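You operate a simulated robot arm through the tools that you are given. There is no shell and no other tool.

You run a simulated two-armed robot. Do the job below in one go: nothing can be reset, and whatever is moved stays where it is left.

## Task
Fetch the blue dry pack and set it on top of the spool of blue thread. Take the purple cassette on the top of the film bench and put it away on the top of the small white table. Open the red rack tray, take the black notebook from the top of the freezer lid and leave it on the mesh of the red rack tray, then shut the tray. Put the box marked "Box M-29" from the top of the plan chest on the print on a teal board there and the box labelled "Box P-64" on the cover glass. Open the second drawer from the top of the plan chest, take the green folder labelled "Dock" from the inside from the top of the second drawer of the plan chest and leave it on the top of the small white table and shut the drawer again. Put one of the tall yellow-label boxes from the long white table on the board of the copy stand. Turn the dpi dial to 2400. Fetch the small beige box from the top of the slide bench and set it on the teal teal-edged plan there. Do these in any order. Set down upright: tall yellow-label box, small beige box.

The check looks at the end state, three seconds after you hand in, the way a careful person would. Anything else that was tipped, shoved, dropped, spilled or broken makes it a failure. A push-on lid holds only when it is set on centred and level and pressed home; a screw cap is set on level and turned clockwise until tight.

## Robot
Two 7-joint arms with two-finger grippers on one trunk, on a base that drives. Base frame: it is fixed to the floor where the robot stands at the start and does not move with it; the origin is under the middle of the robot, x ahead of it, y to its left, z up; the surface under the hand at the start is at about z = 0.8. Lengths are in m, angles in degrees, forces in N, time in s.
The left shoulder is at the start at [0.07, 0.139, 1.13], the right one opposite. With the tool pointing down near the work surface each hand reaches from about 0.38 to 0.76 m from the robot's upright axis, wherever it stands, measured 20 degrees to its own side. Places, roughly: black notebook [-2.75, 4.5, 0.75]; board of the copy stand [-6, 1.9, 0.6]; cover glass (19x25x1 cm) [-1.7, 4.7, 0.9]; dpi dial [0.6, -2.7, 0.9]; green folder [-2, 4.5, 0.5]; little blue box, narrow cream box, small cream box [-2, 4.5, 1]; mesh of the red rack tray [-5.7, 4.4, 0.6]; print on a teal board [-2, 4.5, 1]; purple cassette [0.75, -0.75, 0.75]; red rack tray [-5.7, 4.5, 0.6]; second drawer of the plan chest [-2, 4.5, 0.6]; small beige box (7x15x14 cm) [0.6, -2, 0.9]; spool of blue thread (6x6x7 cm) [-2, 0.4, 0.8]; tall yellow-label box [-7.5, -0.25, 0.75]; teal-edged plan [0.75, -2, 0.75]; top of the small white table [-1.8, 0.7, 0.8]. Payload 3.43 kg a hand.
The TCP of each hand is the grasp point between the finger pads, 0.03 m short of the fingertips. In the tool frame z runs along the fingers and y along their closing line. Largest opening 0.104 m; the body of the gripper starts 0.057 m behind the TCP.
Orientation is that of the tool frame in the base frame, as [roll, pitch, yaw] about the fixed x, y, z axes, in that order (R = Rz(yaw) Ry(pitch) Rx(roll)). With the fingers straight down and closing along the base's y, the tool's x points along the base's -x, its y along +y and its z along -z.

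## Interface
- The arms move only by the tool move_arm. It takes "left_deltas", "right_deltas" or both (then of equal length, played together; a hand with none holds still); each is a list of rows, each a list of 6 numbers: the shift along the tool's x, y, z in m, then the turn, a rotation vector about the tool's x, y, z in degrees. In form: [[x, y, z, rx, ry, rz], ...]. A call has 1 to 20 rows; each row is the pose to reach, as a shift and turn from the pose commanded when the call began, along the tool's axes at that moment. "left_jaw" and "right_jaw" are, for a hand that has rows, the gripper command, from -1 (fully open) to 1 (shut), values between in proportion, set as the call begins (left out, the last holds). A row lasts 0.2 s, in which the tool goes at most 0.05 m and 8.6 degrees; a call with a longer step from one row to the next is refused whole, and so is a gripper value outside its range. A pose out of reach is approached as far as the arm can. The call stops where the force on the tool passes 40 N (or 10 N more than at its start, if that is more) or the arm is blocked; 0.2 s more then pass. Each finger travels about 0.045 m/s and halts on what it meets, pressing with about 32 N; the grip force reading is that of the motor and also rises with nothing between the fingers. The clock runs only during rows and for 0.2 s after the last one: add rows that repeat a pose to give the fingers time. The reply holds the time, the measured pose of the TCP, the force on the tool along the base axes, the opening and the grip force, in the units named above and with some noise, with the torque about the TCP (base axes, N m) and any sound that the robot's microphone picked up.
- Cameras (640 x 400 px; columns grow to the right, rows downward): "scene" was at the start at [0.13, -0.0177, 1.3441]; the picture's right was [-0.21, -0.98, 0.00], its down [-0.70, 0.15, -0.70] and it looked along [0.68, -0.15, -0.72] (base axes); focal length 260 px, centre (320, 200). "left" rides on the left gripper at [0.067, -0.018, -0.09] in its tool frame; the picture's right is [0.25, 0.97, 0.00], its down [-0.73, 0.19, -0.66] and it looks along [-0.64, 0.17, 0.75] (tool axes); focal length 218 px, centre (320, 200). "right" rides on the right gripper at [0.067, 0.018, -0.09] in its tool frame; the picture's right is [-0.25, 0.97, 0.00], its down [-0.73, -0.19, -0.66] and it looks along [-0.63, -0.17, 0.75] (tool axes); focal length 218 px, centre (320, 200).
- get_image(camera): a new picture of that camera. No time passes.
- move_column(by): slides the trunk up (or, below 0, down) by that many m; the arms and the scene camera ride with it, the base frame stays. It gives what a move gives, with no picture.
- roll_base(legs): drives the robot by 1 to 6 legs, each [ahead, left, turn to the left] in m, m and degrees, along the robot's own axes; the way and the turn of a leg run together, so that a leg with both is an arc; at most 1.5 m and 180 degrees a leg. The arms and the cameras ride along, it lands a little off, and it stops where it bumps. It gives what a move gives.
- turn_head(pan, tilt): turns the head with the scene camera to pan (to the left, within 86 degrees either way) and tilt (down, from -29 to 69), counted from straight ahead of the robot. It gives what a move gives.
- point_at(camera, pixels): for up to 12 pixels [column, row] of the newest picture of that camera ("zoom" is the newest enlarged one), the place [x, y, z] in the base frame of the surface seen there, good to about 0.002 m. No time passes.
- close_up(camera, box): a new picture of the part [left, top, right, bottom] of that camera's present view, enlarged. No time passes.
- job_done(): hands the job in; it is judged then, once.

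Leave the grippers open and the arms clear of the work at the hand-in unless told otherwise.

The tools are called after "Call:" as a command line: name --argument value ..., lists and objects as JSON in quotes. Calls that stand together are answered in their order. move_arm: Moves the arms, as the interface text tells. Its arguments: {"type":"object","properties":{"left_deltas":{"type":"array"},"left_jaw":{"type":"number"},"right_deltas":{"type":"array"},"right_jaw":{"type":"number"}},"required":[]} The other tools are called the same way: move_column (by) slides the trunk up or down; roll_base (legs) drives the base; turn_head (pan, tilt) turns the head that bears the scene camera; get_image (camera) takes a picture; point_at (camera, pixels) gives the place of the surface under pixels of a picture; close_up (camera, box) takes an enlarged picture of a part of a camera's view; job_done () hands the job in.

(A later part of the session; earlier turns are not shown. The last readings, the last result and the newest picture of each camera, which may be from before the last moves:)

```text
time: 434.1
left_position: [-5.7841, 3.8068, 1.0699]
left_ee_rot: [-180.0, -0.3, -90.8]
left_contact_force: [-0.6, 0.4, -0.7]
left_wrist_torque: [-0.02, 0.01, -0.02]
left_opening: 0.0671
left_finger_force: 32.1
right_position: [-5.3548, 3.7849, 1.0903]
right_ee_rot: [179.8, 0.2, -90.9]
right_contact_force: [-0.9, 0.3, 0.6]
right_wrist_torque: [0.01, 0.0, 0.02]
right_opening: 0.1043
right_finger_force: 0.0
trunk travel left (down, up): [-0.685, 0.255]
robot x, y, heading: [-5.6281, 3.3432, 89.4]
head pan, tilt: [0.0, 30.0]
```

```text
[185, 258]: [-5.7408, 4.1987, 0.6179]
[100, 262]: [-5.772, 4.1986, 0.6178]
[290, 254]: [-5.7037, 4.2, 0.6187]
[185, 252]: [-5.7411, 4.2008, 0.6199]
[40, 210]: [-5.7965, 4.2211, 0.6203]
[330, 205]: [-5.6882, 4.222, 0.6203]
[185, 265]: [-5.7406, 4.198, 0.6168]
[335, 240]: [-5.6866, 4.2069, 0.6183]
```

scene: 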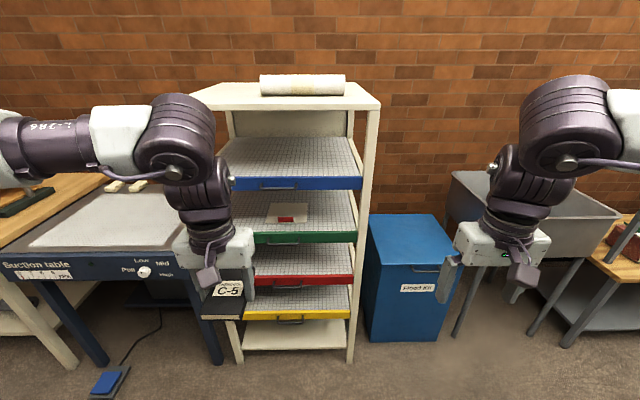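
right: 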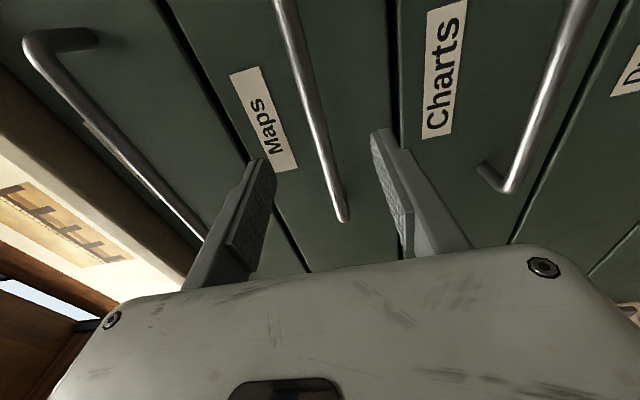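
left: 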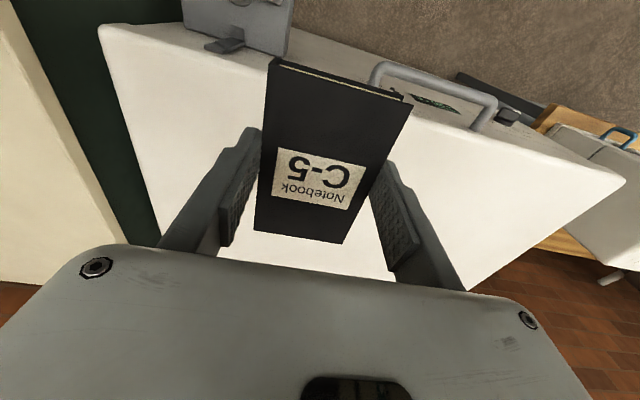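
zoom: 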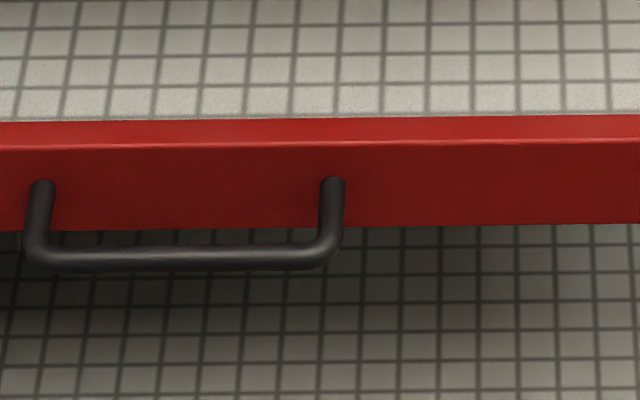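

The red handle bar: x −5.795…−5.685, y 4.20, z 0.617. I'll check the suction table on the left for clearance.

Call:
point_at --camera "scene" --pixels '[[60, 235], [160, 215], [180, 240], [60, 255], [145, 270], [215, 110], [370, 110], [230, 330], [352, 330], [100, 382]]'

```text
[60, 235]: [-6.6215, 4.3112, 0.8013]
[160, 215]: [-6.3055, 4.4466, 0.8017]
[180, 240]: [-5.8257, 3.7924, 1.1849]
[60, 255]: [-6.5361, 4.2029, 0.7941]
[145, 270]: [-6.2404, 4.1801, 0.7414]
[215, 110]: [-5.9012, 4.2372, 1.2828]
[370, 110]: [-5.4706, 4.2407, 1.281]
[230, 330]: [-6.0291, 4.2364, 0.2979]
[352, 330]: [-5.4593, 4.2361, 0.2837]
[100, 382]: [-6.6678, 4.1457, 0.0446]
```

All fronts are at y≈4.2; there is room. I'll line up with the red handle (robot x −5.87, y 3.45) and lower the trunk 0.235 m, as I did for the drawer.

Call:
roll_base --legs '[[0.107, 0.242, 0.6]]'

Call:
move_column --by -0.235

Call:
get_image --camera "scene"

```text
time: 435.9
left_position: [-6.029, 3.914, 1.0706]
left_ee_rot: [179.9, -0.2, -90.2]
left_contact_force: [0.6, -0.2, -0.7]
left_wrist_torque: [0.0, 0.02, -0.01]
left_opening: 0.0673
left_finger_force: 32.0
right_position: [-5.6, 3.8982, 1.0903]
right_ee_rot: [179.8, 0.2, -90.1]
right_contact_force: [-0.2, -0.4, 0.2]
right_wrist_torque: [0.0, 0.0, -0.01]
right_opening: 0.1037
right_finger_force: 0.1
trunk travel left (down, up): [-0.685, 0.255]
robot x, y, heading: [-5.8679, 3.4525, 89.7]
head pan, tilt: [0.0, 30.0]
```

```text
time: 438.4
left_position: [-6.0296, 3.9147, 0.8353]
left_ee_rot: [-180.0, -0.1, -90.1]
left_contact_force: [0.7, 0.1, -1.8]
left_wrist_torque: [-0.01, 0.02, 0.01]
left_opening: 0.0671
left_finger_force: 32.7
right_position: [-5.6003, 3.8993, 0.8551]
right_ee_rot: [-180.0, 0.2, -90.2]
right_contact_force: [-0.1, -0.5, -0.5]
right_wrist_torque: [-0.01, 0.01, 0.01]
right_opening: 0.1038
right_finger_force: 0.1
trunk travel left (down, up): [-0.45, 0.49]
robot x, y, heading: [-5.8691, 3.4571, 89.8]
head pan, tilt: [0.0, 30.0]
```

```text
taken
```

scene: 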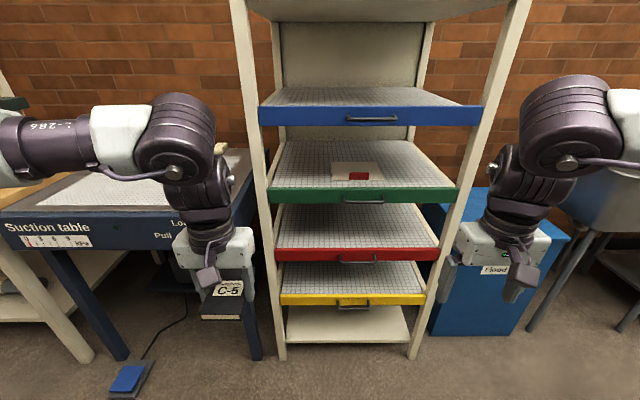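

Now turn the right hand to point forward while moving it in front of the red handle.

Call:
move_arm --right_deltas '[[-0.0125, 0.013, 0.0173, 0, -8.18, 0], [-0.025, 0.026, 0.0345, 0, -16.36, 0], [-0.0376, 0.039, 0.0518, 0, -24.54, 0], [-0.05, 0.052, 0.069, 0, -32.7, 0], [-0.0627, 0.065, 0.0864, 0, -40.9, 0], [-0.0753, 0.078, 0.1036, 0, -49.1, 0], [-0.0878, 0.091, 0.121, 0, -57.3, 0], [-0.1, 0.104, 0.138, 0, -65.4, 0], [-0.113, 0.117, 0.1555, 0, -73.6, 0], [-0.1255, 0.13, 0.1727, 0, -81.8, 0], [-0.138, 0.143, 0.19, 0, -90, 0], [-0.138, 0.143, 0.19, 0, -90, 0]]' --right_jaw -0.2

Call:
move_arm --right_deltas '[[0, 0, 0.004, 0, 0, -8.18], [0, 0, 0.008, 0, 0, -16.36], [0, 0, 0.012, 0, 0, -24.54], [0, 0, 0.016, 0, 0, -32.7], [0, 0, 0.02, 0, 0, -40.9], [0, 0, 0.024, 0, 0, -49.1], [0, 0, 0.028, 0, 0, -57.3], [0, 0, 0.032, 0, 0, -65.4], [0, 0, 0.036, 0, 0, -73.6], [0, 0, 0.04, 0, 0, -81.8], [0, 0, 0.04, 0, 0, -90], [0, 0, 0.04, 0, 0, -90]]'

Call:
get_image --camera "scene"

```text
time: 441.0
left_position: [-6.0294, 3.9153, 0.8351]
left_ee_rot: [180.0, -0.2, -90.1]
left_contact_force: [1.2, -0.5, -1.3]
left_wrist_torque: [-0.01, -0.02, -0.05]
left_opening: 0.0671
left_finger_force: 32.0
right_position: [-5.7537, 4.034, 0.6729]
right_ee_rot: [-0.9, 89.7, 88.4]
right_contact_force: [0.1, -0.1, 0.0]
right_wrist_torque: [-0.02, -0.01, -0.02]
right_opening: 0.0624
right_finger_force: 0.0
right hand out of reach, approached as far as the arm can: row 3, 4, 5, 6, 7, 8, 11, 12
trunk travel left (down, up): [-0.45, 0.49]
robot x, y, heading: [-5.8633, 3.4594, 89.8]
head pan, tilt: [0.0, 30.0]
```

```text
time: 443.6
left_position: [-6.0291, 3.9146, 0.8363]
left_ee_rot: [180.0, -0.3, -90.1]
left_contact_force: [0.1, -0.6, -1.0]
left_wrist_torque: [-0.05, -0.01, 0.02]
left_opening: 0.0672
left_finger_force: 31.9
right_position: [-5.7521, 4.0733, 0.6724]
right_ee_rot: [-89.8, -0.1, -0.2]
right_contact_force: [-0.2, -0.7, -0.1]
right_wrist_torque: [0.01, -0.01, 0.01]
right_opening: 0.0623
right_finger_force: 0.1
trunk travel left (down, up): [-0.45, 0.49]
robot x, y, heading: [-5.8701, 3.4515, 89.8]
head pan, tilt: [0.0, 30.0]
```

```text
taken
```

scene: 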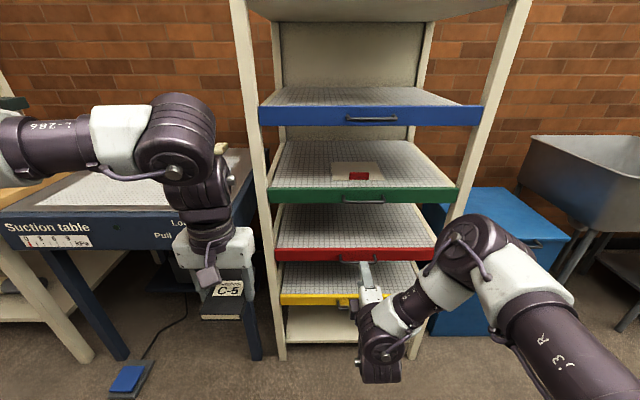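

Hand forward, fingers vertical. I'll lower 5.5 cm to the bar height.

Call:
move_arm --right_deltas '[[0.004, 0.02, -0.008, 0, 0, 0], [0.008, 0.04, -0.016, 0, 0, 0], [0.01, 0.0555, -0.02, 0, 0, 0], [0.01, 0.0555, -0.02, 0, 0, 0]]'

Call:
close_up --camera "scene" --box '[310, 235, 430, 315]'

```text
time: 444.6
left_position: [-6.0296, 3.9139, 0.8346]
left_ee_rot: [180.0, -0.3, -90.0]
left_contact_force: [-0.5, -0.7, -1.0]
left_wrist_torque: [-0.04, -0.03, 0.05]
left_opening: 0.0669
left_finger_force: 31.9
right_position: [-5.7418, 4.0539, 0.6172]
right_ee_rot: [-89.6, 0.2, -0.3]
right_contact_force: [0.0, 0.3, -0.2]
right_wrist_torque: [0.01, 0.0, -0.01]
right_opening: 0.0623
right_finger_force: 0.0
trunk travel left (down, up): [-0.45, 0.49]
robot x, y, heading: [-5.8687, 3.4563, 89.7]
head pan, tilt: [0.0, 30.0]
```

```text
5.00 times, centred on (370, 275) of scene
```

zoom: 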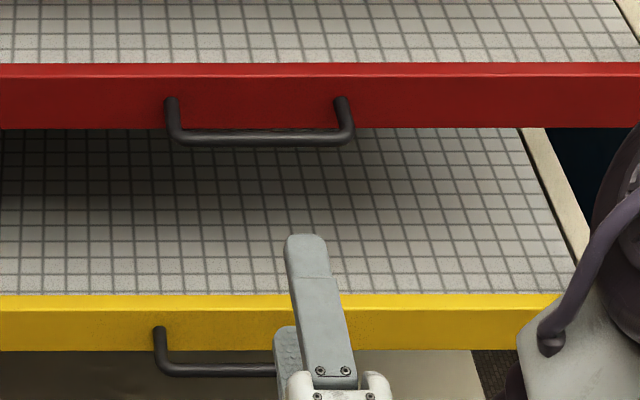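

Height matches (0.617). Roll ahead 0.10 m, check, then the rest.

Call:
roll_base --legs '[[0.1, 0, 0.2]]'

Call:
close_up --camera "scene" --box '[310, 245, 430, 325]'

Call:
get_image --camera "right"

```text
time: 445.8
left_position: [-6.0299, 4.0144, 0.8353]
left_ee_rot: [-180.0, -0.3, -90.0]
left_contact_force: [-0.3, 0.0, -1.5]
left_wrist_torque: [-0.03, 0.0, 0.0]
left_opening: 0.0669
left_finger_force: 31.8
right_position: [-5.7428, 4.1545, 0.6167]
right_ee_rot: [-89.8, 0.1, -0.1]
right_contact_force: [-0.2, 0.1, -0.4]
right_wrist_torque: [0.02, -0.02, -0.01]
right_opening: 0.0623
right_finger_force: 0.1
trunk travel left (down, up): [-0.45, 0.49]
robot x, y, heading: [-5.8679, 3.5552, 89.7]
head pan, tilt: [0.0, 30.0]
```

```text
5.00 times, centred on (370, 285) of scene
```

zoom: 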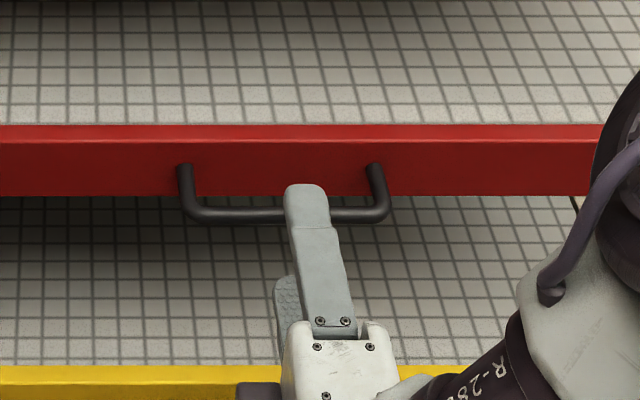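

```text
taken
```

right: 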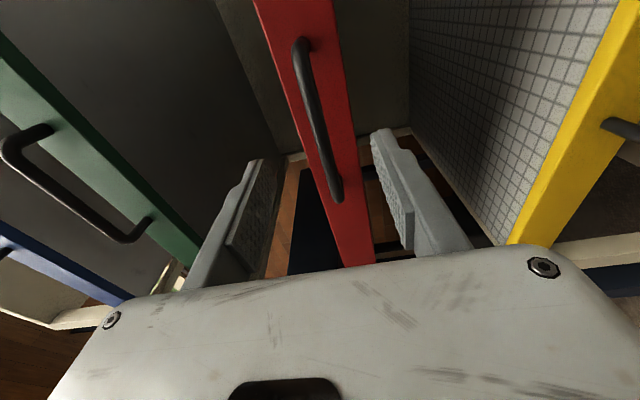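

The fingers straddle the bar (and even the panel). Roll ahead 0.042 m and close.

Call:
roll_base --legs '[[0.042, 0, 0]]'

Call:
move_arm --right_deltas '[[0, 0, 0, 0, 0, 0], [0, 0, 0, 0, 0, 0], [0, 0, 0, 0, 0, 0], [0, 0, 0, 0, 0, 0], [0, 0, 0, 0, 0, 0], [0, 0, 0, 0, 0, 0]]' --right_jaw 1

Call:
close_up --camera "scene" --box '[310, 245, 430, 325]'

```text
time: 446.6
left_position: [-6.0299, 4.0567, 0.8346]
left_ee_rot: [-180.0, -0.4, -90.1]
left_contact_force: [-0.3, 0.9, -1.5]
left_wrist_torque: [-0.03, 0.03, 0.0]
left_opening: 0.0674
left_finger_force: 32.0
right_position: [-5.7428, 4.1957, 0.616]
right_ee_rot: [-89.8, 0.1, -0.1]
right_contact_force: [0.7, -0.5, -0.4]
right_wrist_torque: [0.02, 0.0, -0.01]
right_opening: 0.0626
right_finger_force: 0.1
trunk travel left (down, up): [-0.45, 0.49]
robot x, y, heading: [-5.8714, 3.595, 89.8]
head pan, tilt: [0.0, 30.0]
```

```text
time: 448.1
left_position: [-6.0298, 4.0571, 0.8341]
left_ee_rot: [180.0, -0.4, -90.0]
left_contact_force: [0.3, -0.5, -0.5]
left_wrist_torque: [0.03, 0.0, 0.02]
left_opening: 0.0673
left_finger_force: 32.1
right_position: [-5.7419, 4.1956, 0.6141]
right_ee_rot: [-90.0, 0.1, -0.1]
right_contact_force: [-2.2, -0.8, -18.4]
right_wrist_torque: [-0.14, -0.11, 0.02]
right_opening: 0.0093
right_finger_force: 43.7
trunk travel left (down, up): [-0.45, 0.49]
robot x, y, heading: [-5.8646, 3.5962, 90.0]
head pan, tilt: [0.0, 30.0]
```

```text
5.00 times, centred on (370, 285) of scene
```

zoom: 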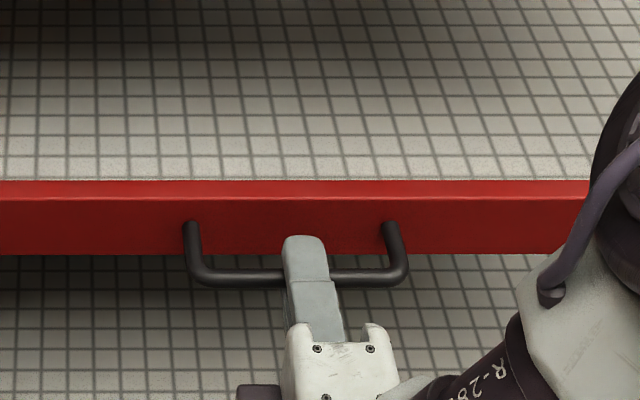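

Gripped (9 mm). Pull the tray by rolling back 0.28 m.

Call:
roll_base --legs '[[-0.28, 0, 0]]'

Call:
get_image --camera "scene"

```text
time: 450.0
left_position: [-6.03, 3.7827, 0.8344]
left_ee_rot: [180.0, -0.4, -90.1]
left_contact_force: [-1.1, -0.6, -1.0]
left_wrist_torque: [0.01, 0.02, 0.03]
left_opening: 0.0669
left_finger_force: 31.8
right_position: [-5.7419, 3.9202, 0.6153]
right_ee_rot: [-90.0, 0.1, -0.2]
right_contact_force: [-13.4, 0.8, -28.6]
right_wrist_torque: [-0.19, -0.12, 0.4]
right_opening: 0.0095
right_finger_force: 43.4
trunk travel left (down, up): [-0.45, 0.49]
robot x, y, heading: [-5.8677, 3.3201, 89.9]
head pan, tilt: [0.0, 30.0]
```

```text
taken
```

scene: 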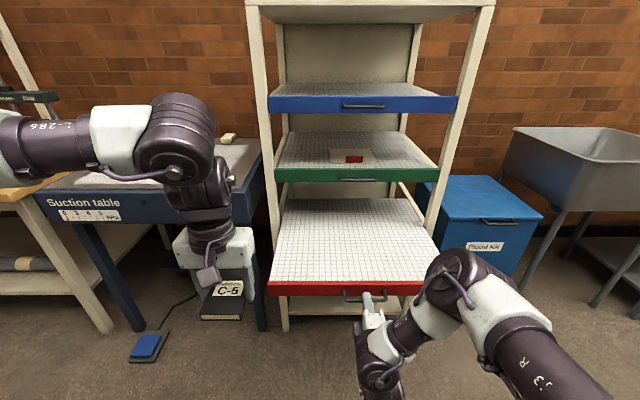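

The red tray is out 0.28 m. I'll release the handle and roll back 0.1 m, then unroll the right hand.

Call:
move_arm --right_deltas '[[0, 0, 0, 0, 0, 0], [0, 0, 0, 0, 0, 0], [0, 0, 0, 0, 0, 0], [0, 0, 0, 0, 0, 0]]' --right_jaw -0.2

Call:
roll_base --legs '[[-0.12, 0, 0]]'

Call:
move_arm --right_deltas '[[0.02, 0, -0.01, 0, 0, 8.18], [0.04, 0, -0.02, 0, 0, 16.36], [0.06, 0, -0.03, 0, 0, 24.54], [0.08, 0, -0.04, 0, 0, 32.7], [0.1, 0, -0.05, 0, 0, 40.9], [0.12, 0, -0.06, 0, 0, 49.1], [0.14, 0, -0.06, 0, 0, 57.3], [0.16, 0, -0.06, 0, 0, 65.4], [0.18, 0, -0.06, 0, 0, 73.6], [0.2, 0, -0.06, 0, 0, 81.8], [0.2, 0, -0.06, 0, 0, 90]]'

Call:
get_image --camera "scene"

```text
time: 451.0
left_position: [-6.0293, 3.78, 0.8358]
left_ee_rot: [-179.9, -0.3, -90.2]
left_contact_force: [-0.2, -0.7, -1.1]
left_wrist_torque: [-0.03, 0.01, 0.02]
left_opening: 0.0674
left_finger_force: 32.3
right_position: [-5.7423, 3.9198, 0.6165]
right_ee_rot: [-90.0, 0.3, -0.3]
right_contact_force: [-0.4, -0.5, 0.4]
right_wrist_torque: [-0.02, -0.04, 0.0]
right_opening: 0.0622
right_finger_force: 0.2
trunk travel left (down, up): [-0.45, 0.49]
robot x, y, heading: [-5.8691, 3.3208, 89.8]
head pan, tilt: [0.0, 30.0]
```

```text
time: 452.3
left_position: [-6.0305, 3.6766, 0.8365]
left_ee_rot: [-179.8, -0.3, -90.3]
left_contact_force: [-0.5, 1.1, -2.1]
left_wrist_torque: [-0.01, 0.03, 0.0]
left_opening: 0.067
left_finger_force: 32.1
right_position: [-5.7427, 3.8143, 0.6152]
right_ee_rot: [-90.0, 0.2, -0.3]
right_contact_force: [0.2, 1.0, -0.4]
right_wrist_torque: [0.01, 0.03, 0.0]
right_opening: 0.0623
right_finger_force: 0.1
trunk travel left (down, up): [-0.45, 0.49]
robot x, y, heading: [-5.8665, 3.2156, 89.6]
head pan, tilt: [0.0, 30.0]
stopped in leg 1: the robot was blocked; the commanded pose is now the measured one
```

```text
time: 454.7
left_position: [-6.03, 3.6754, 0.8364]
left_ee_rot: [-179.9, -0.2, -90.4]
left_contact_force: [0.1, 0.1, -1.5]
left_wrist_torque: [-0.02, 0.01, 0.02]
left_opening: 0.0671
left_finger_force: 31.7
right_position: [-5.6819, 3.7374, 0.6908]
right_ee_rot: [-148.9, 87.2, -62.5]
right_contact_force: [0.4, -0.6, -0.3]
right_wrist_torque: [-0.02, 0.03, -0.01]
right_opening: 0.0623
right_finger_force: 0.0
right hand out of reach, approached as far as the arm can: row 6, 7, 8, 9, 10, 11
trunk travel left (down, up): [-0.45, 0.49]
robot x, y, heading: [-5.8645, 3.2172, 89.6]
head pan, tilt: [0.0, 30.0]
```

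```text
taken
```

scene: 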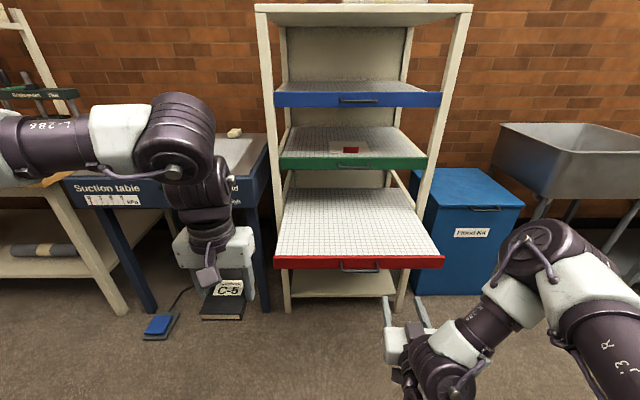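

The base touched the bench behind (y≈2.95). I'll roll forward 4 cm off it, then swing the right hand outward and down while pitching it back to vertical.

Call:
roll_base --legs '[[0.05, 0, 0]]'

Call:
move_arm --right_deltas '[[0.015, -0.02, 0, 0, 0, 0], [0.03, -0.04, 0, 0, 0, 0], [0.045, -0.065, 0, 0, 8.2, 0], [0.06, -0.09, 0, 0, 16.4, 0], [0.075, -0.11, 0, 0, 24.6, 0], [0.09, -0.13, 0, 0, 32.8, 0], [0.105, -0.15, 0, 0, 41, 0], [0.12, -0.17, 0, 0, 49.2, 0], [0.135, -0.19, -0.01, 0, 57.4, 0], [0.15, -0.21, -0.01, 0, 65.6, 0], [0.165, -0.23, -0.02, 0, 73.8, 0], [0.18, -0.24, -0.02, 0, 82, 0], [0.18, -0.24, -0.02, 0, 90, 0], [0.18, -0.24, -0.02, 0, 90, 0]]'

Call:
get_image --camera "scene"

```text
time: 455.6
left_position: [-6.0294, 3.7259, 0.8355]
left_ee_rot: [179.9, -0.3, -90.1]
left_contact_force: [0.4, 1.2, -2.2]
left_wrist_torque: [-0.02, 0.0, 0.04]
left_opening: 0.0671
left_finger_force: 31.9
right_position: [-5.6817, 3.7869, 0.6903]
right_ee_rot: [-147.7, 87.1, -61.3]
right_contact_force: [0.0, -0.2, -0.1]
right_wrist_torque: [0.0, 0.0, -0.02]
right_opening: 0.0624
right_finger_force: 0.1
trunk travel left (down, up): [-0.45, 0.49]
robot x, y, heading: [-5.8679, 3.2623, 89.7]
head pan, tilt: [0.0, 30.0]
```

```text
time: 458.6
left_position: [-6.0282, 3.7246, 0.8367]
left_ee_rot: [179.9, -0.3, -90.4]
left_contact_force: [-0.8, -0.2, -0.4]
left_wrist_torque: [0.0, 0.01, -0.01]
left_opening: 0.0672
left_finger_force: 32.7
right_position: [-5.439, 3.7431, 0.5176]
right_ee_rot: [-178.5, -2.3, -93.6]
right_contact_force: [0.4, 0.6, 0.0]
right_wrist_torque: [0.0, -0.01, 0.01]
right_opening: 0.0624
right_finger_force: 0.0
right hand out of reach, approached as far as the arm can: row 1, 2, 3, 4, 5, 6
trunk travel left (down, up): [-0.45, 0.49]
robot x, y, heading: [-5.8684, 3.2669, 89.8]
head pan, tilt: [0.0, 30.0]
```

```text
taken
```

scene: 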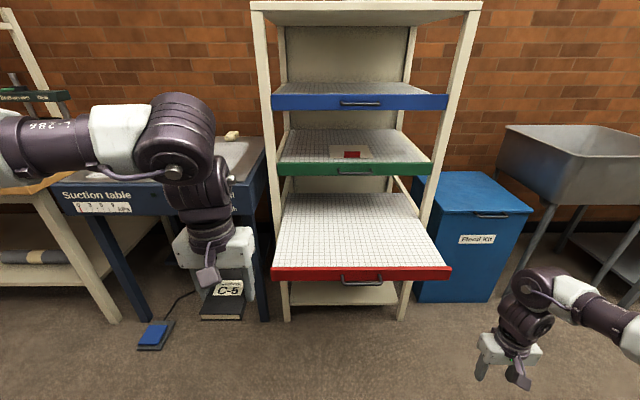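

Normal posture again. Raise the right hand, square it up and bring it inboard.

Call:
move_arm --right_deltas '[[0, 0.005, -0.04, -0.5, -0.8, -1.2], [0, 0.01, -0.08, -1, -1.6, -2.4], [0, 0.015, -0.12, -1.5, -2.3, -3.6], [0, 0.03, -0.16, -1.5, -2.3, -3.6], [0, 0.05, -0.2, -1.5, -2.3, -3.6], [0, 0.07, -0.24, -1.5, -2.3, -3.6], [0.01, 0.09, -0.28, -1.5, -2.3, -3.6], [0.02, 0.11, -0.32, -1.5, -2.3, -3.6], [0.04, 0.12, -0.35, -1.5, -2.3, -3.6]]' --right_jaw -1

Call:
close_up --camera "scene" --box '[240, 180, 480, 300]'

Call:
point_at --camera "zoom" --pixels '[[130, 40], [430, 40], [90, 220], [540, 220], [300, 130], [330, 230], [330, 250], [110, 240], [300, 60]]'

```text
time: 460.6
left_position: [-6.0315, 3.7236, 0.8349]
left_ee_rot: [-179.9, -0.1, -90.2]
left_contact_force: [0.5, 0.0, -1.3]
left_wrist_torque: [0.02, 0.0, 0.03]
left_opening: 0.0669
left_finger_force: 31.6
right_position: [-5.5704, 3.7249, 0.8687]
right_ee_rot: [-179.9, 0.0, -90.1]
right_contact_force: [0.0, -1.0, -0.6]
right_wrist_torque: [0.01, 0.01, 0.0]
right_opening: 0.1043
right_finger_force: 0.1
trunk travel left (down, up): [-0.45, 0.49]
robot x, y, heading: [-5.8692, 3.2649, 89.7]
head pan, tilt: [0.0, 30.0]
```

```text
2.67 times, centred on (360, 240) of scene
```

zoom: 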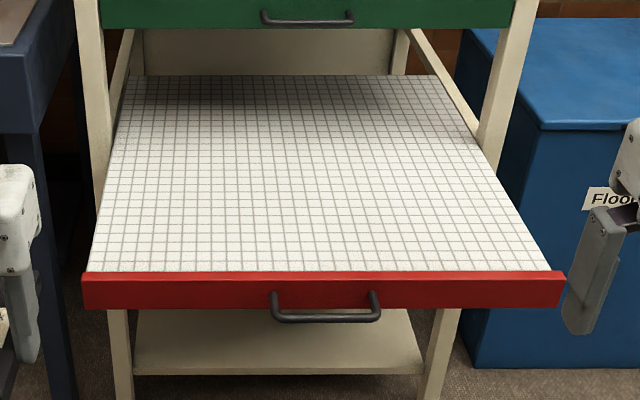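

```text
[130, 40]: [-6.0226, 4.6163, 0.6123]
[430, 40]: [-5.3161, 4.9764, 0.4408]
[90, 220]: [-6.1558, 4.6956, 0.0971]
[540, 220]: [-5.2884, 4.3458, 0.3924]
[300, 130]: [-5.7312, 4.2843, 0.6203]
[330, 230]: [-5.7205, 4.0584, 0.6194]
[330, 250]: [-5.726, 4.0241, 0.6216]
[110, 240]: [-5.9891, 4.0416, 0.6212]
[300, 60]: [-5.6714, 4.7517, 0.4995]
```

The mesh is at z 0.6205, exposed from y 3.98. I'll roll ahead 0.22 m and put the notebook down at about (−5.86, 4.07).

Call:
roll_base --legs '[[0.22, 0, 0.3]]'

Call:
move_arm --left_deltas '[[-0.03, -0.04, 0, 0, 0, 0], [-0.06, -0.08, 0, 0, 0, 0], [-0.09, -0.12, 0, 0, 0, 0], [-0.12, -0.16, 0, 0, 0, 0], [-0.12, -0.16, 0.04, 0, 0, 0], [-0.12, -0.16, 0.08, 0, 0, 0], [-0.12, -0.16, 0.12, 0, 0, 0], [-0.12, -0.16, 0.15, 0, 0, 0], [-0.12, -0.16, 0.15, 0, 0, 0]]'

Call:
get_image --camera "scene"

```text
time: 462.3
left_position: [-6.0337, 3.9439, 0.8369]
left_ee_rot: [180.0, -0.1, -89.8]
left_contact_force: [0.3, 0.3, -1.1]
left_wrist_torque: [-0.02, -0.01, -0.01]
left_opening: 0.0671
left_finger_force: 32.1
right_position: [-5.5739, 3.9477, 0.8675]
right_ee_rot: [179.9, -0.1, -89.6]
right_contact_force: [0.4, -0.1, -0.2]
right_wrist_torque: [0.02, -0.03, 0.0]
right_opening: 0.104
right_finger_force: 0.0
trunk travel left (down, up): [-0.45, 0.49]
robot x, y, heading: [-5.8696, 3.4856, 90.5]
head pan, tilt: [0.0, 30.0]
```

```text
time: 464.3
left_position: [-5.8745, 4.0635, 0.6863]
left_ee_rot: [179.9, -0.2, -89.8]
left_contact_force: [0.5, -0.1, -1.0]
left_wrist_torque: [-0.03, -0.03, -0.02]
left_opening: 0.0673
left_finger_force: 31.6
right_position: [-5.5737, 3.9484, 0.8683]
right_ee_rot: [179.9, 0.0, -89.5]
right_contact_force: [0.1, -0.7, 0.3]
right_wrist_torque: [0.02, 0.0, 0.0]
right_opening: 0.104
right_finger_force: 0.1
trunk travel left (down, up): [-0.45, 0.49]
robot x, y, heading: [-5.8637, 3.4841, 89.9]
head pan, tilt: [0.0, 30.0]
```

```text
taken
```

scene: 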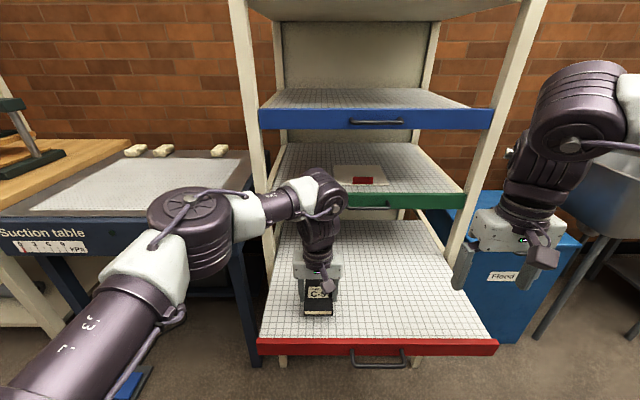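

The notebook is 3 cm above the mesh. Lower gently.

Call:
move_arm --left_deltas '[[0, 0, 0.014, 0, 0, 0], [0, 0, 0.024, 0, 0, 0], [0, 0, 0.029, 0, 0, 0], [0, 0, 0.031, 0, 0, 0], [0, 0, 0.033, 0, 0, 0], [0, 0, 0.033, 0, 0, 0]]'

```text
time: 465.7
left_position: [-5.8736, 4.063, 0.6521]
left_ee_rot: [-179.9, -0.1, -89.8]
left_contact_force: [0.1, 0.4, 5.4]
left_wrist_torque: [-0.12, 0.05, -0.04]
left_opening: 0.067
left_finger_force: 32.3
right_position: [-5.5745, 3.9472, 0.8692]
right_ee_rot: [179.9, 0.0, -89.4]
right_contact_force: [0.0, 0.2, -0.3]
right_wrist_torque: [0.0, -0.01, 0.03]
right_opening: 0.1041
right_finger_force: 0.0
trunk travel left (down, up): [-0.45, 0.49]
robot x, y, heading: [-5.8659, 3.486, 90.4]
head pan, tilt: [0.0, 30.0]
```

Contact (5 N). Open the left fingers and rise, keeping clear of the tray above.

Call:
move_arm --left_deltas '[[0, 0, 0, 0, 0, 0], [0, 0, 0, 0, 0, 0], [0, 0, 0, 0, 0, 0], [0, 0, 0, 0, 0, 0]]' --left_jaw -1

Call:
move_arm --left_deltas '[[0, 0, -0.02, 0, 0, 0], [0, 0, -0.05, 0, 0, 0], [0.01, 0, -0.08, 0, 0, 0], [0.03, 0.02, -0.11, 0, 0, 0], [0.05, 0.05, -0.14, 0, 0, 0], [0.08, 0.08, -0.16, 0, 0, 0], [0.1, 0.12, -0.18, 0, 0, 0], [0.12, 0.15, -0.18, 0, 0, 0]]'

Call:
close_up --camera "scene" --box '[240, 200, 500, 370]'

```text
time: 466.7
left_position: [-5.8723, 4.061, 0.6564]
left_ee_rot: [180.0, 0.1, -89.8]
left_contact_force: [13.9, -0.1, 36.4]
left_wrist_torque: [-0.34, 0.72, 0.03]
left_opening: 0.0894
left_finger_force: 0.1
right_position: [-5.5726, 3.9443, 0.8696]
right_ee_rot: [179.9, 0.2, -89.5]
right_contact_force: [0.6, -1.0, 0.0]
right_wrist_torque: [0.03, 0.0, -0.01]
right_opening: 0.1038
right_finger_force: 0.0
trunk travel left (down, up): [-0.45, 0.49]
robot x, y, heading: [-5.8665, 3.4829, 90.0]
head pan, tilt: [0.0, 30.0]
```

```text
time: 468.5
left_position: [-6.0255, 3.9417, 0.8334]
left_ee_rot: [-179.9, -0.1, -89.8]
left_contact_force: [-0.9, 0.6, 0.8]
left_wrist_torque: [-0.02, -0.01, -0.02]
left_opening: 0.1039
left_finger_force: 0.0
right_position: [-5.5757, 3.9474, 0.8685]
right_ee_rot: [179.9, 0.0, -89.5]
right_contact_force: [0.3, 0.0, 0.4]
right_wrist_torque: [0.02, 0.0, 0.03]
right_opening: 0.1041
right_finger_force: 0.1
trunk travel left (down, up): [-0.45, 0.49]
robot x, y, heading: [-5.8686, 3.4841, 90.1]
head pan, tilt: [0.0, 30.0]
```

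```text
2.35 times, centred on (370, 285) of scene
```

zoom: 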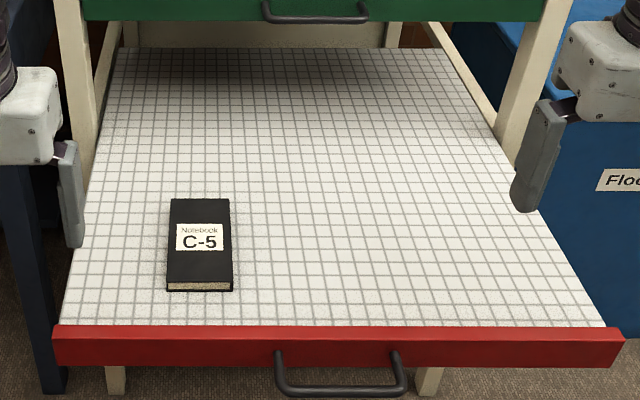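

The notebook lies on the mesh. To shut the tray I'll back off 0.15 m and right 0.14 m, raise the trunk 0.13 m, then form a tilted fist with the left hand.

Call:
roll_base --legs '[[-0.16, -0.14, 0]]'

Call:
move_column --by 0.13

Call:
move_arm --left_deltas '[[-0.01, 0, 0.04, 0, -6.3, 0], [-0.02, 0, 0.08, 0, -12.5, 0], [-0.03, 0, 0.12, 0, -18.8, 0], [-0.04, 0, 0.16, 0, -25, 0], [-0.05, 0, 0.2, 0, -31.3, 0], [-0.06, 0, 0.24, 0, -37.5, 0], [-0.07, 0, 0.28, 0, -43.8, 0], [-0.08, 0, 0.32, 0, -50, 0], [-0.08, 0, 0.328, 0, -50, 0]]' --left_jaw 1

Call:
turn_head --pan 5 --tilt 45

Call:
get_image --camera "scene"

```text
time: 470.1
left_position: [-5.8823, 3.7842, 0.8322]
left_ee_rot: [-180.0, -0.2, -89.9]
left_contact_force: [0.1, -0.5, -0.8]
left_wrist_torque: [0.01, -0.02, 0.01]
left_opening: 0.1041
left_finger_force: 0.0
right_position: [-5.4333, 3.7885, 0.8673]
right_ee_rot: [179.9, 0.0, -89.6]
right_contact_force: [0.7, 0.0, 1.1]
right_wrist_torque: [0.0, 0.06, -0.02]
right_opening: 0.1037
right_finger_force: 0.1
trunk travel left (down, up): [-0.45, 0.49]
robot x, y, heading: [-5.7261, 3.3292, 90.2]
head pan, tilt: [0.0, 30.0]
```

```text
time: 471.7
left_position: [-5.8826, 3.7854, 0.9627]
left_ee_rot: [179.9, -0.2, -89.8]
left_contact_force: [0.9, 0.3, -0.2]
left_wrist_torque: [0.0, 0.05, -0.02]
left_opening: 0.1042
left_finger_force: 0.1
right_position: [-5.434, 3.7884, 0.9987]
right_ee_rot: [179.9, -0.1, -89.6]
right_contact_force: [-0.2, -0.2, 0.5]
right_wrist_torque: [-0.04, 0.03, 0.05]
right_opening: 0.1041
right_finger_force: 0.1
trunk travel left (down, up): [-0.58, 0.36]
robot x, y, heading: [-5.7293, 3.328, 90.2]
head pan, tilt: [0.0, 30.0]
```

```text
time: 473.7
left_position: [-5.8843, 3.8639, 0.6335]
left_ee_rot: [179.8, 49.9, -90.0]
left_contact_force: [0.4, 0.5, 0.0]
left_wrist_torque: [-0.02, 0.0, 0.01]
left_opening: 0.0
left_finger_force: 32.1
left hand out of reach, approached as far as the arm can: row 1, 2, 3, 4, 5
right_position: [-5.4313, 3.7896, 0.9985]
right_ee_rot: [179.9, 0.0, -89.6]
right_contact_force: [-0.8, -0.4, 0.2]
right_wrist_torque: [0.02, -0.01, 0.02]
right_opening: 0.1041
right_finger_force: 0.0
trunk travel left (down, up): [-0.58, 0.36]
robot x, y, heading: [-5.7291, 3.3282, 90.0]
head pan, tilt: [0.0, 30.0]
```

```text
time: 474.5
left_position: [-5.8819, 3.8625, 0.6344]
left_ee_rot: [179.9, 49.8, -90.0]
left_contact_force: [0.0, -0.4, -0.3]
left_wrist_torque: [0.0, 0.02, 0.02]
left_opening: 0.0
left_finger_force: 31.6
right_position: [-5.4315, 3.7888, 0.9976]
right_ee_rot: [179.9, -0.1, -89.6]
right_contact_force: [0.3, 0.8, 0.4]
right_wrist_torque: [-0.01, -0.02, 0.0]
right_opening: 0.104
right_finger_force: 0.1
trunk travel left (down, up): [-0.58, 0.36]
robot x, y, heading: [-5.7277, 3.3267, 90.2]
head pan, tilt: [5.0, 45.0]
```

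```text
taken
```

scene: 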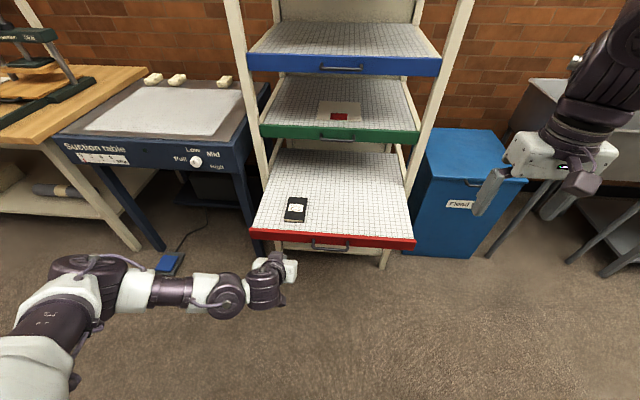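

The fist is ready at z 0.615 in front of the red panel. I'll draw the right hand back 0.1 m, then roll ahead 0.25 m to push.

Call:
move_arm --right_deltas '[[0.03, 0, -0.01, 0, 0, 0], [0.06, 0, -0.02, 0, 0, 0], [0.09, 0, -0.03, 0, 0, 0]]'

Call:
roll_base --legs '[[0.2, 0, 0]]'

Call:
get_image --camera "scene"

```text
time: 475.3
left_position: [-5.8831, 3.8617, 0.6358]
left_ee_rot: [-179.9, 50.0, -89.9]
left_contact_force: [0.3, -0.4, 0.3]
left_wrist_torque: [-0.01, 0.0, 0.03]
left_opening: 0.0
left_finger_force: 31.6
right_position: [-5.4345, 3.6979, 1.0297]
right_ee_rot: [180.0, -0.1, -89.5]
right_contact_force: [0.5, -0.3, -0.2]
right_wrist_torque: [0.0, 0.01, 0.0]
right_opening: 0.1039
right_finger_force: 0.1
trunk travel left (down, up): [-0.58, 0.36]
robot x, y, heading: [-5.7281, 3.3258, 90.2]
head pan, tilt: [5.0, 45.0]
```

```text
time: 476.9
left_position: [-5.8836, 4.0669, 0.6345]
left_ee_rot: [-180.0, 49.8, -90.0]
left_contact_force: [0.4, -0.3, -0.1]
left_wrist_torque: [-0.04, -0.02, 0.03]
left_opening: 0.0
left_finger_force: 34.4
right_position: [-5.4346, 3.9013, 1.0289]
right_ee_rot: [179.9, -0.1, -89.6]
right_contact_force: [0.6, 0.3, -0.4]
right_wrist_torque: [0.0, 0.01, -0.02]
right_opening: 0.104
right_finger_force: 0.1
trunk travel left (down, up): [-0.58, 0.36]
robot x, y, heading: [-5.7234, 3.5305, 90.1]
head pan, tilt: [5.0, 45.0]
```

```text
taken
```

scene: 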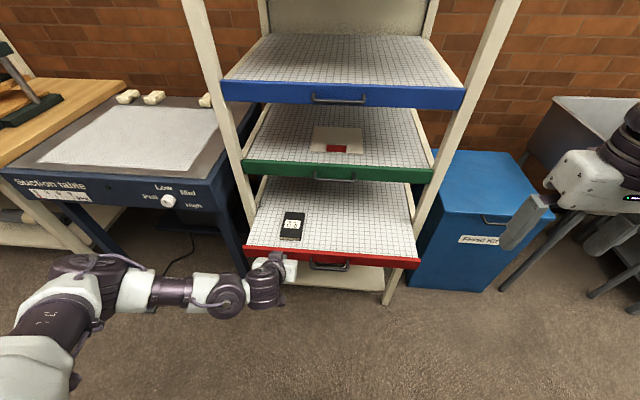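

The tray slides in with the notebook still. Another 0.13 m.

Call:
roll_base --legs '[[0.13, 0, 0]]'

Call:
close_up --camera "scene" --box '[180, 140, 480, 340]'

Call:
point_at --camera "zoom" --pixels '[[400, 305], [300, 300], [300, 200], [400, 205], [420, 75], [480, 305]]'

```text
time: 478.2
left_position: [-5.8843, 4.1977, 0.6344]
left_ee_rot: [-180.0, 49.8, -89.9]
left_contact_force: [0.4, 0.6, -0.2]
left_wrist_torque: [-0.01, 0.0, 0.0]
left_opening: 0.0
left_finger_force: 34.7
right_position: [-5.4354, 4.0328, 1.0284]
right_ee_rot: [179.9, 0.0, -89.5]
right_contact_force: [1.3, -0.3, -0.6]
right_wrist_torque: [-0.02, 0.01, 0.03]
right_opening: 0.1041
right_finger_force: 0.0
trunk travel left (down, up): [-0.58, 0.36]
robot x, y, heading: [-5.7267, 3.6642, 90.2]
head pan, tilt: [5.0, 45.0]
```

```text
2.00 times, centred on (330, 240) of scene
```

zoom: 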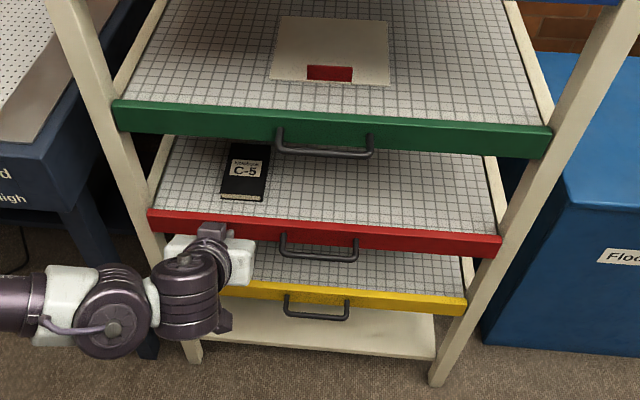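

```text
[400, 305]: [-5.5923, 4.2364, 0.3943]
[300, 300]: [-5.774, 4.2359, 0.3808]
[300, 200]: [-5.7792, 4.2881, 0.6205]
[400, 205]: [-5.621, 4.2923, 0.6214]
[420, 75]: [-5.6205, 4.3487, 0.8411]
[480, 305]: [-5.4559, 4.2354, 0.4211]
```

Measure the red panel against the green and yellow ones.

Call:
point_at --camera "zoom" --pixels '[[400, 240], [180, 222], [470, 245], [420, 128], [230, 115], [400, 298], [320, 255]]'

```text
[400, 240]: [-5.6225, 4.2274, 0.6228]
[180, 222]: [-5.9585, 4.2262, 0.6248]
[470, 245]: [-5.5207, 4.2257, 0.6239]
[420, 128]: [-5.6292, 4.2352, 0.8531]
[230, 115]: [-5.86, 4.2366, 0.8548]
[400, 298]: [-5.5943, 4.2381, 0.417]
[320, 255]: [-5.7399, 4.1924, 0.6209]
```

9 mm left. Push 1.4 cm more.

Call:
roll_base --legs '[[0.014, 0, 0]]'

Call:
close_up --camera "scene" --box '[180, 140, 480, 340]'

Call:
point_at --camera "zoom" --pixels '[[400, 245], [400, 250], [470, 252], [420, 128], [230, 115], [400, 305], [320, 262]]'

```text
time: 479.0
left_position: [-5.8842, 4.2097, 0.6375]
left_ee_rot: [-179.9, 49.8, -89.8]
left_contact_force: [0.1, -0.9, -0.4]
left_wrist_torque: [0.0, -0.01, 0.05]
left_opening: 0.0002
left_finger_force: 35.0
right_position: [-5.4345, 4.0445, 1.0291]
right_ee_rot: [179.9, 0.1, -89.5]
right_contact_force: [-0.5, 0.2, 0.0]
right_wrist_torque: [0.01, -0.05, -0.03]
right_opening: 0.1041
right_finger_force: 0.2
trunk travel left (down, up): [-0.58, 0.36]
robot x, y, heading: [-5.7293, 3.6768, 89.9]
head pan, tilt: [5.0, 45.0]
```

```text
2.00 times, centred on (330, 240) of scene
```

zoom: 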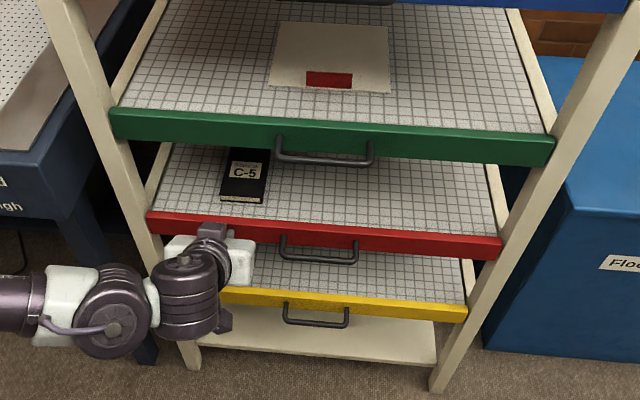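

```text
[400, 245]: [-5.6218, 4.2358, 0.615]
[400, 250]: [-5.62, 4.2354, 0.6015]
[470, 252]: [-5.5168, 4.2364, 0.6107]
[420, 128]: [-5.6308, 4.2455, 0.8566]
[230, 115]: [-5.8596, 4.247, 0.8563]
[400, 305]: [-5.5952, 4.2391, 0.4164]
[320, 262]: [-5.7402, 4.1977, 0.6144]
```

The tray is fully shut (4.236, like before). Back off 0.4 m and restore the left hand: swing it outward while pitching to vertical.

Call:
roll_base --legs '[[-0.39, 0, 0]]'

Call:
move_arm --left_deltas '[[0, 0.03, 0, 0, 0, 0], [0, 0.07, 0, 0, 0, 0], [0, 0.11, 0, 0, 5, 0], [0, 0.15, 0, 0, 12, 0], [0, 0.19, 0, 0, 19, 0], [0, 0.22, 0, 0, 26, 0], [0, 0.25, 0, 0, 33, 0], [0, 0.26, 0, 0, 40, 0], [0, 0.26, 0, 0, 45, 0], [0, 0.26, 0, 0, 50, 0], [0, 0.26, 0, 0, 50, 0]]' --left_jaw -1

Call:
get_image --camera "scene"

```text
time: 481.4
left_position: [-5.8819, 3.8205, 0.6353]
left_ee_rot: [-180.0, 49.8, -89.9]
left_contact_force: [-0.3, -1.5, 0.6]
left_wrist_torque: [-0.02, 0.02, 0.0]
left_opening: 0.0
left_finger_force: 35.2
right_position: [-5.4334, 3.6545, 1.0286]
right_ee_rot: [179.9, 0.1, -89.4]
right_contact_force: [-0.6, 0.1, -0.7]
right_wrist_torque: [0.04, -0.02, -0.01]
right_opening: 0.104
right_finger_force: 0.0
trunk travel left (down, up): [-0.58, 0.36]
robot x, y, heading: [-5.725, 3.2827, 90.0]
head pan, tilt: [5.0, 45.0]
```

```text
time: 483.8
left_position: [-6.1426, 3.8191, 0.635]
left_ee_rot: [-179.9, -0.3, -89.8]
left_contact_force: [0.1, -0.2, -0.1]
left_wrist_torque: [-0.02, 0.01, -0.04]
left_opening: 0.1041
left_finger_force: 0.1
right_position: [-5.4334, 3.6545, 1.0284]
right_ee_rot: [-179.9, 0.0, -89.5]
right_contact_force: [0.3, 0.3, -0.4]
right_wrist_torque: [0.01, 0.0, -0.01]
right_opening: 0.1043
right_finger_force: 0.0
trunk travel left (down, up): [-0.58, 0.36]
robot x, y, heading: [-5.7228, 3.2828, 90.2]
head pan, tilt: [5.0, 45.0]
```

```text
taken
```

scene: 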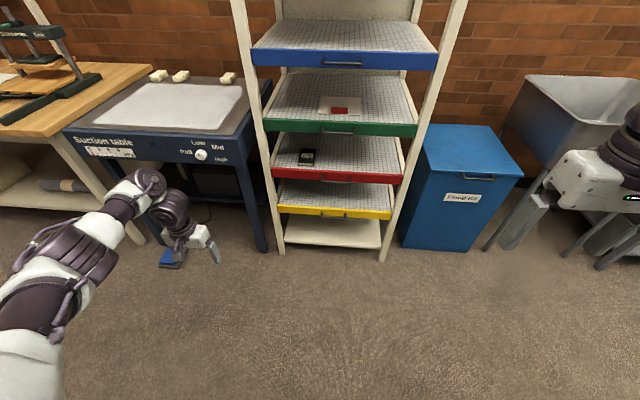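

Left hand vertical, no trouble. Raise it and bring it inboard.

Call:
move_arm --left_deltas '[[0.01, -0.01, -0.04, 0, 0, 0], [0.02, -0.02, -0.08, 0, 0, 0], [0.03, -0.03, -0.12, 0, 0, 0], [0.04, -0.05, -0.16, 0, 0, 0], [0.05, -0.07, -0.2, 0, 0, 0], [0.06, -0.09, -0.24, 0, 0, 0], [0.07, -0.11, -0.28, 0, 0, 0], [0.08, -0.13, -0.32, 0, 0, 0], [0.08, -0.14, -0.36, 0, 0, 0], [0.08, -0.14, -0.4, 0, 0, 0]]'

Call:
turn_head --pan 80 --tilt 25

Call:
get_image --camera "scene"

```text
time: 486.0
left_position: [-6.0027, 3.7425, 1.034]
left_ee_rot: [180.0, -0.3, -89.8]
left_contact_force: [0.5, -0.6, 0.6]
left_wrist_torque: [0.04, 0.02, 0.0]
left_opening: 0.1041
left_finger_force: 0.0
right_position: [-5.4332, 3.6541, 1.0292]
right_ee_rot: [179.9, 0.0, -89.5]
right_contact_force: [1.0, -0.5, 0.2]
right_wrist_torque: [0.04, 0.01, 0.01]
right_opening: 0.1038
right_finger_force: 0.1
trunk travel left (down, up): [-0.58, 0.36]
robot x, y, heading: [-5.7247, 3.2847, 90.1]
head pan, tilt: [5.0, 45.0]
```

```text
time: 487.5
left_position: [-6.004, 3.7423, 1.0332]
left_ee_rot: [-180.0, -0.2, -89.9]
left_contact_force: [-0.6, -0.4, 0.2]
left_wrist_torque: [0.01, -0.03, 0.0]
left_opening: 0.1038
left_finger_force: 0.1
right_position: [-5.4332, 3.655, 1.0284]
right_ee_rot: [179.8, 0.0, -89.5]
right_contact_force: [0.4, -0.7, 0.0]
right_wrist_torque: [-0.03, 0.0, -0.01]
right_opening: 0.1037
right_finger_force: 0.1
trunk travel left (down, up): [-0.58, 0.36]
robot x, y, heading: [-5.7268, 3.2807, 90.1]
head pan, tilt: [80.0, 25.0]
```

```text
taken
```

scene: 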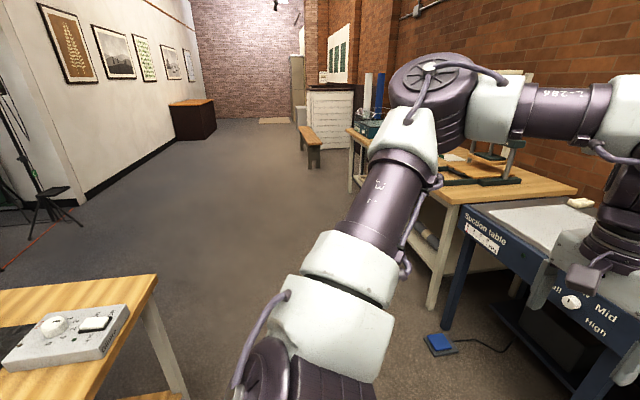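

I'll measure the way on this side: the bench corner at (155,278), the tripod at (45,225), the wall's start at (80,205) and floor points.

Call:
point_at --camera "scene" --pixels '[[155, 278], [80, 205], [45, 225], [60, 250], [130, 230], [10, 262], [30, 275], [180, 390], [100, 300], [20, 200]]'

Call:
turn_head --pan 86 --tilt 15

Call:
get_image --camera "scene"

```text
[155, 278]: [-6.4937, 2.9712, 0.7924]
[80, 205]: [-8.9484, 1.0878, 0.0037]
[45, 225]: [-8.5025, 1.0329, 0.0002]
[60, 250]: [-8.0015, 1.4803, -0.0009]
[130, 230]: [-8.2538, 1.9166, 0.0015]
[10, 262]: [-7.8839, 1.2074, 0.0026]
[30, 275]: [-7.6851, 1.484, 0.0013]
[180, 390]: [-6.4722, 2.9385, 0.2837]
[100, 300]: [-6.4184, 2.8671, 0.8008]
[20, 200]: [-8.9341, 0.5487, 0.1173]
```

```text
time: 488.2
left_position: [-6.0042, 3.743, 1.0326]
left_ee_rot: [180.0, -0.1, -89.9]
left_contact_force: [-0.1, -0.7, 0.3]
left_wrist_torque: [0.0, -0.02, 0.0]
left_opening: 0.104
left_finger_force: 0.1
right_position: [-5.4334, 3.6553, 1.0286]
right_ee_rot: [180.0, 0.0, -89.5]
right_contact_force: [-0.4, -0.8, 0.1]
right_wrist_torque: [-0.02, -0.03, -0.01]
right_opening: 0.1041
right_finger_force: 0.2
trunk travel left (down, up): [-0.58, 0.36]
robot x, y, heading: [-5.724, 3.2816, 90.2]
head pan, tilt: [85.9, 15.0]
```

```text
taken
```

scene: 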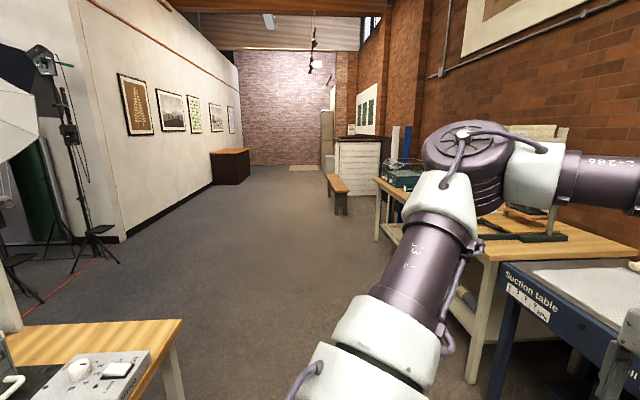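

There is an open passage past the bench end (x<−6.5). I'll turn left to face −x, drive ahead 1.4 m, then look toward the photo area.

Call:
roll_base --legs '[[0, 0, 90], [1.5, -0.1, 0], [0, 0, 90]]'

Call:
turn_head --pan 0 --tilt 20

Call:
get_image --camera "scene"

```text
refused: leg 2 is longer than a leg can be; nothing moved
```

```text
time: 489.8
left_position: [-6.0036, 3.7418, 1.0329]
left_ee_rot: [180.0, -0.2, -89.9]
left_contact_force: [-0.7, 0.3, 0.2]
left_wrist_torque: [0.02, 0.0, 0.0]
left_opening: 0.1041
left_finger_force: 0.0
right_position: [-5.4339, 3.6556, 1.0276]
right_ee_rot: [179.9, -0.1, -89.5]
right_contact_force: [-0.1, -0.5, -0.6]
right_wrist_torque: [-0.02, 0.0, 0.02]
right_opening: 0.1039
right_finger_force: 0.0
trunk travel left (down, up): [-0.58, 0.36]
robot x, y, heading: [-5.7258, 3.2809, 89.9]
head pan, tilt: [0.0, 20.0]
```

```text
taken
```

scene: 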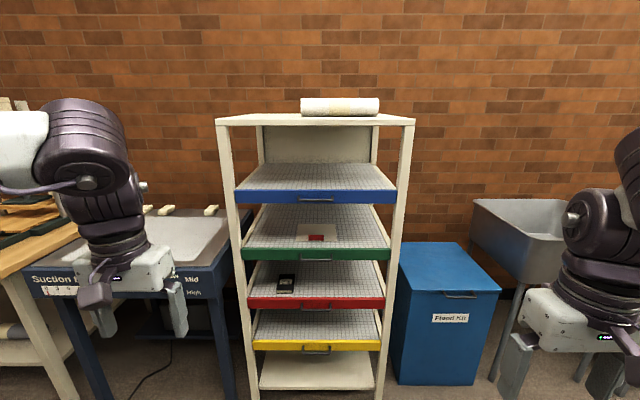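

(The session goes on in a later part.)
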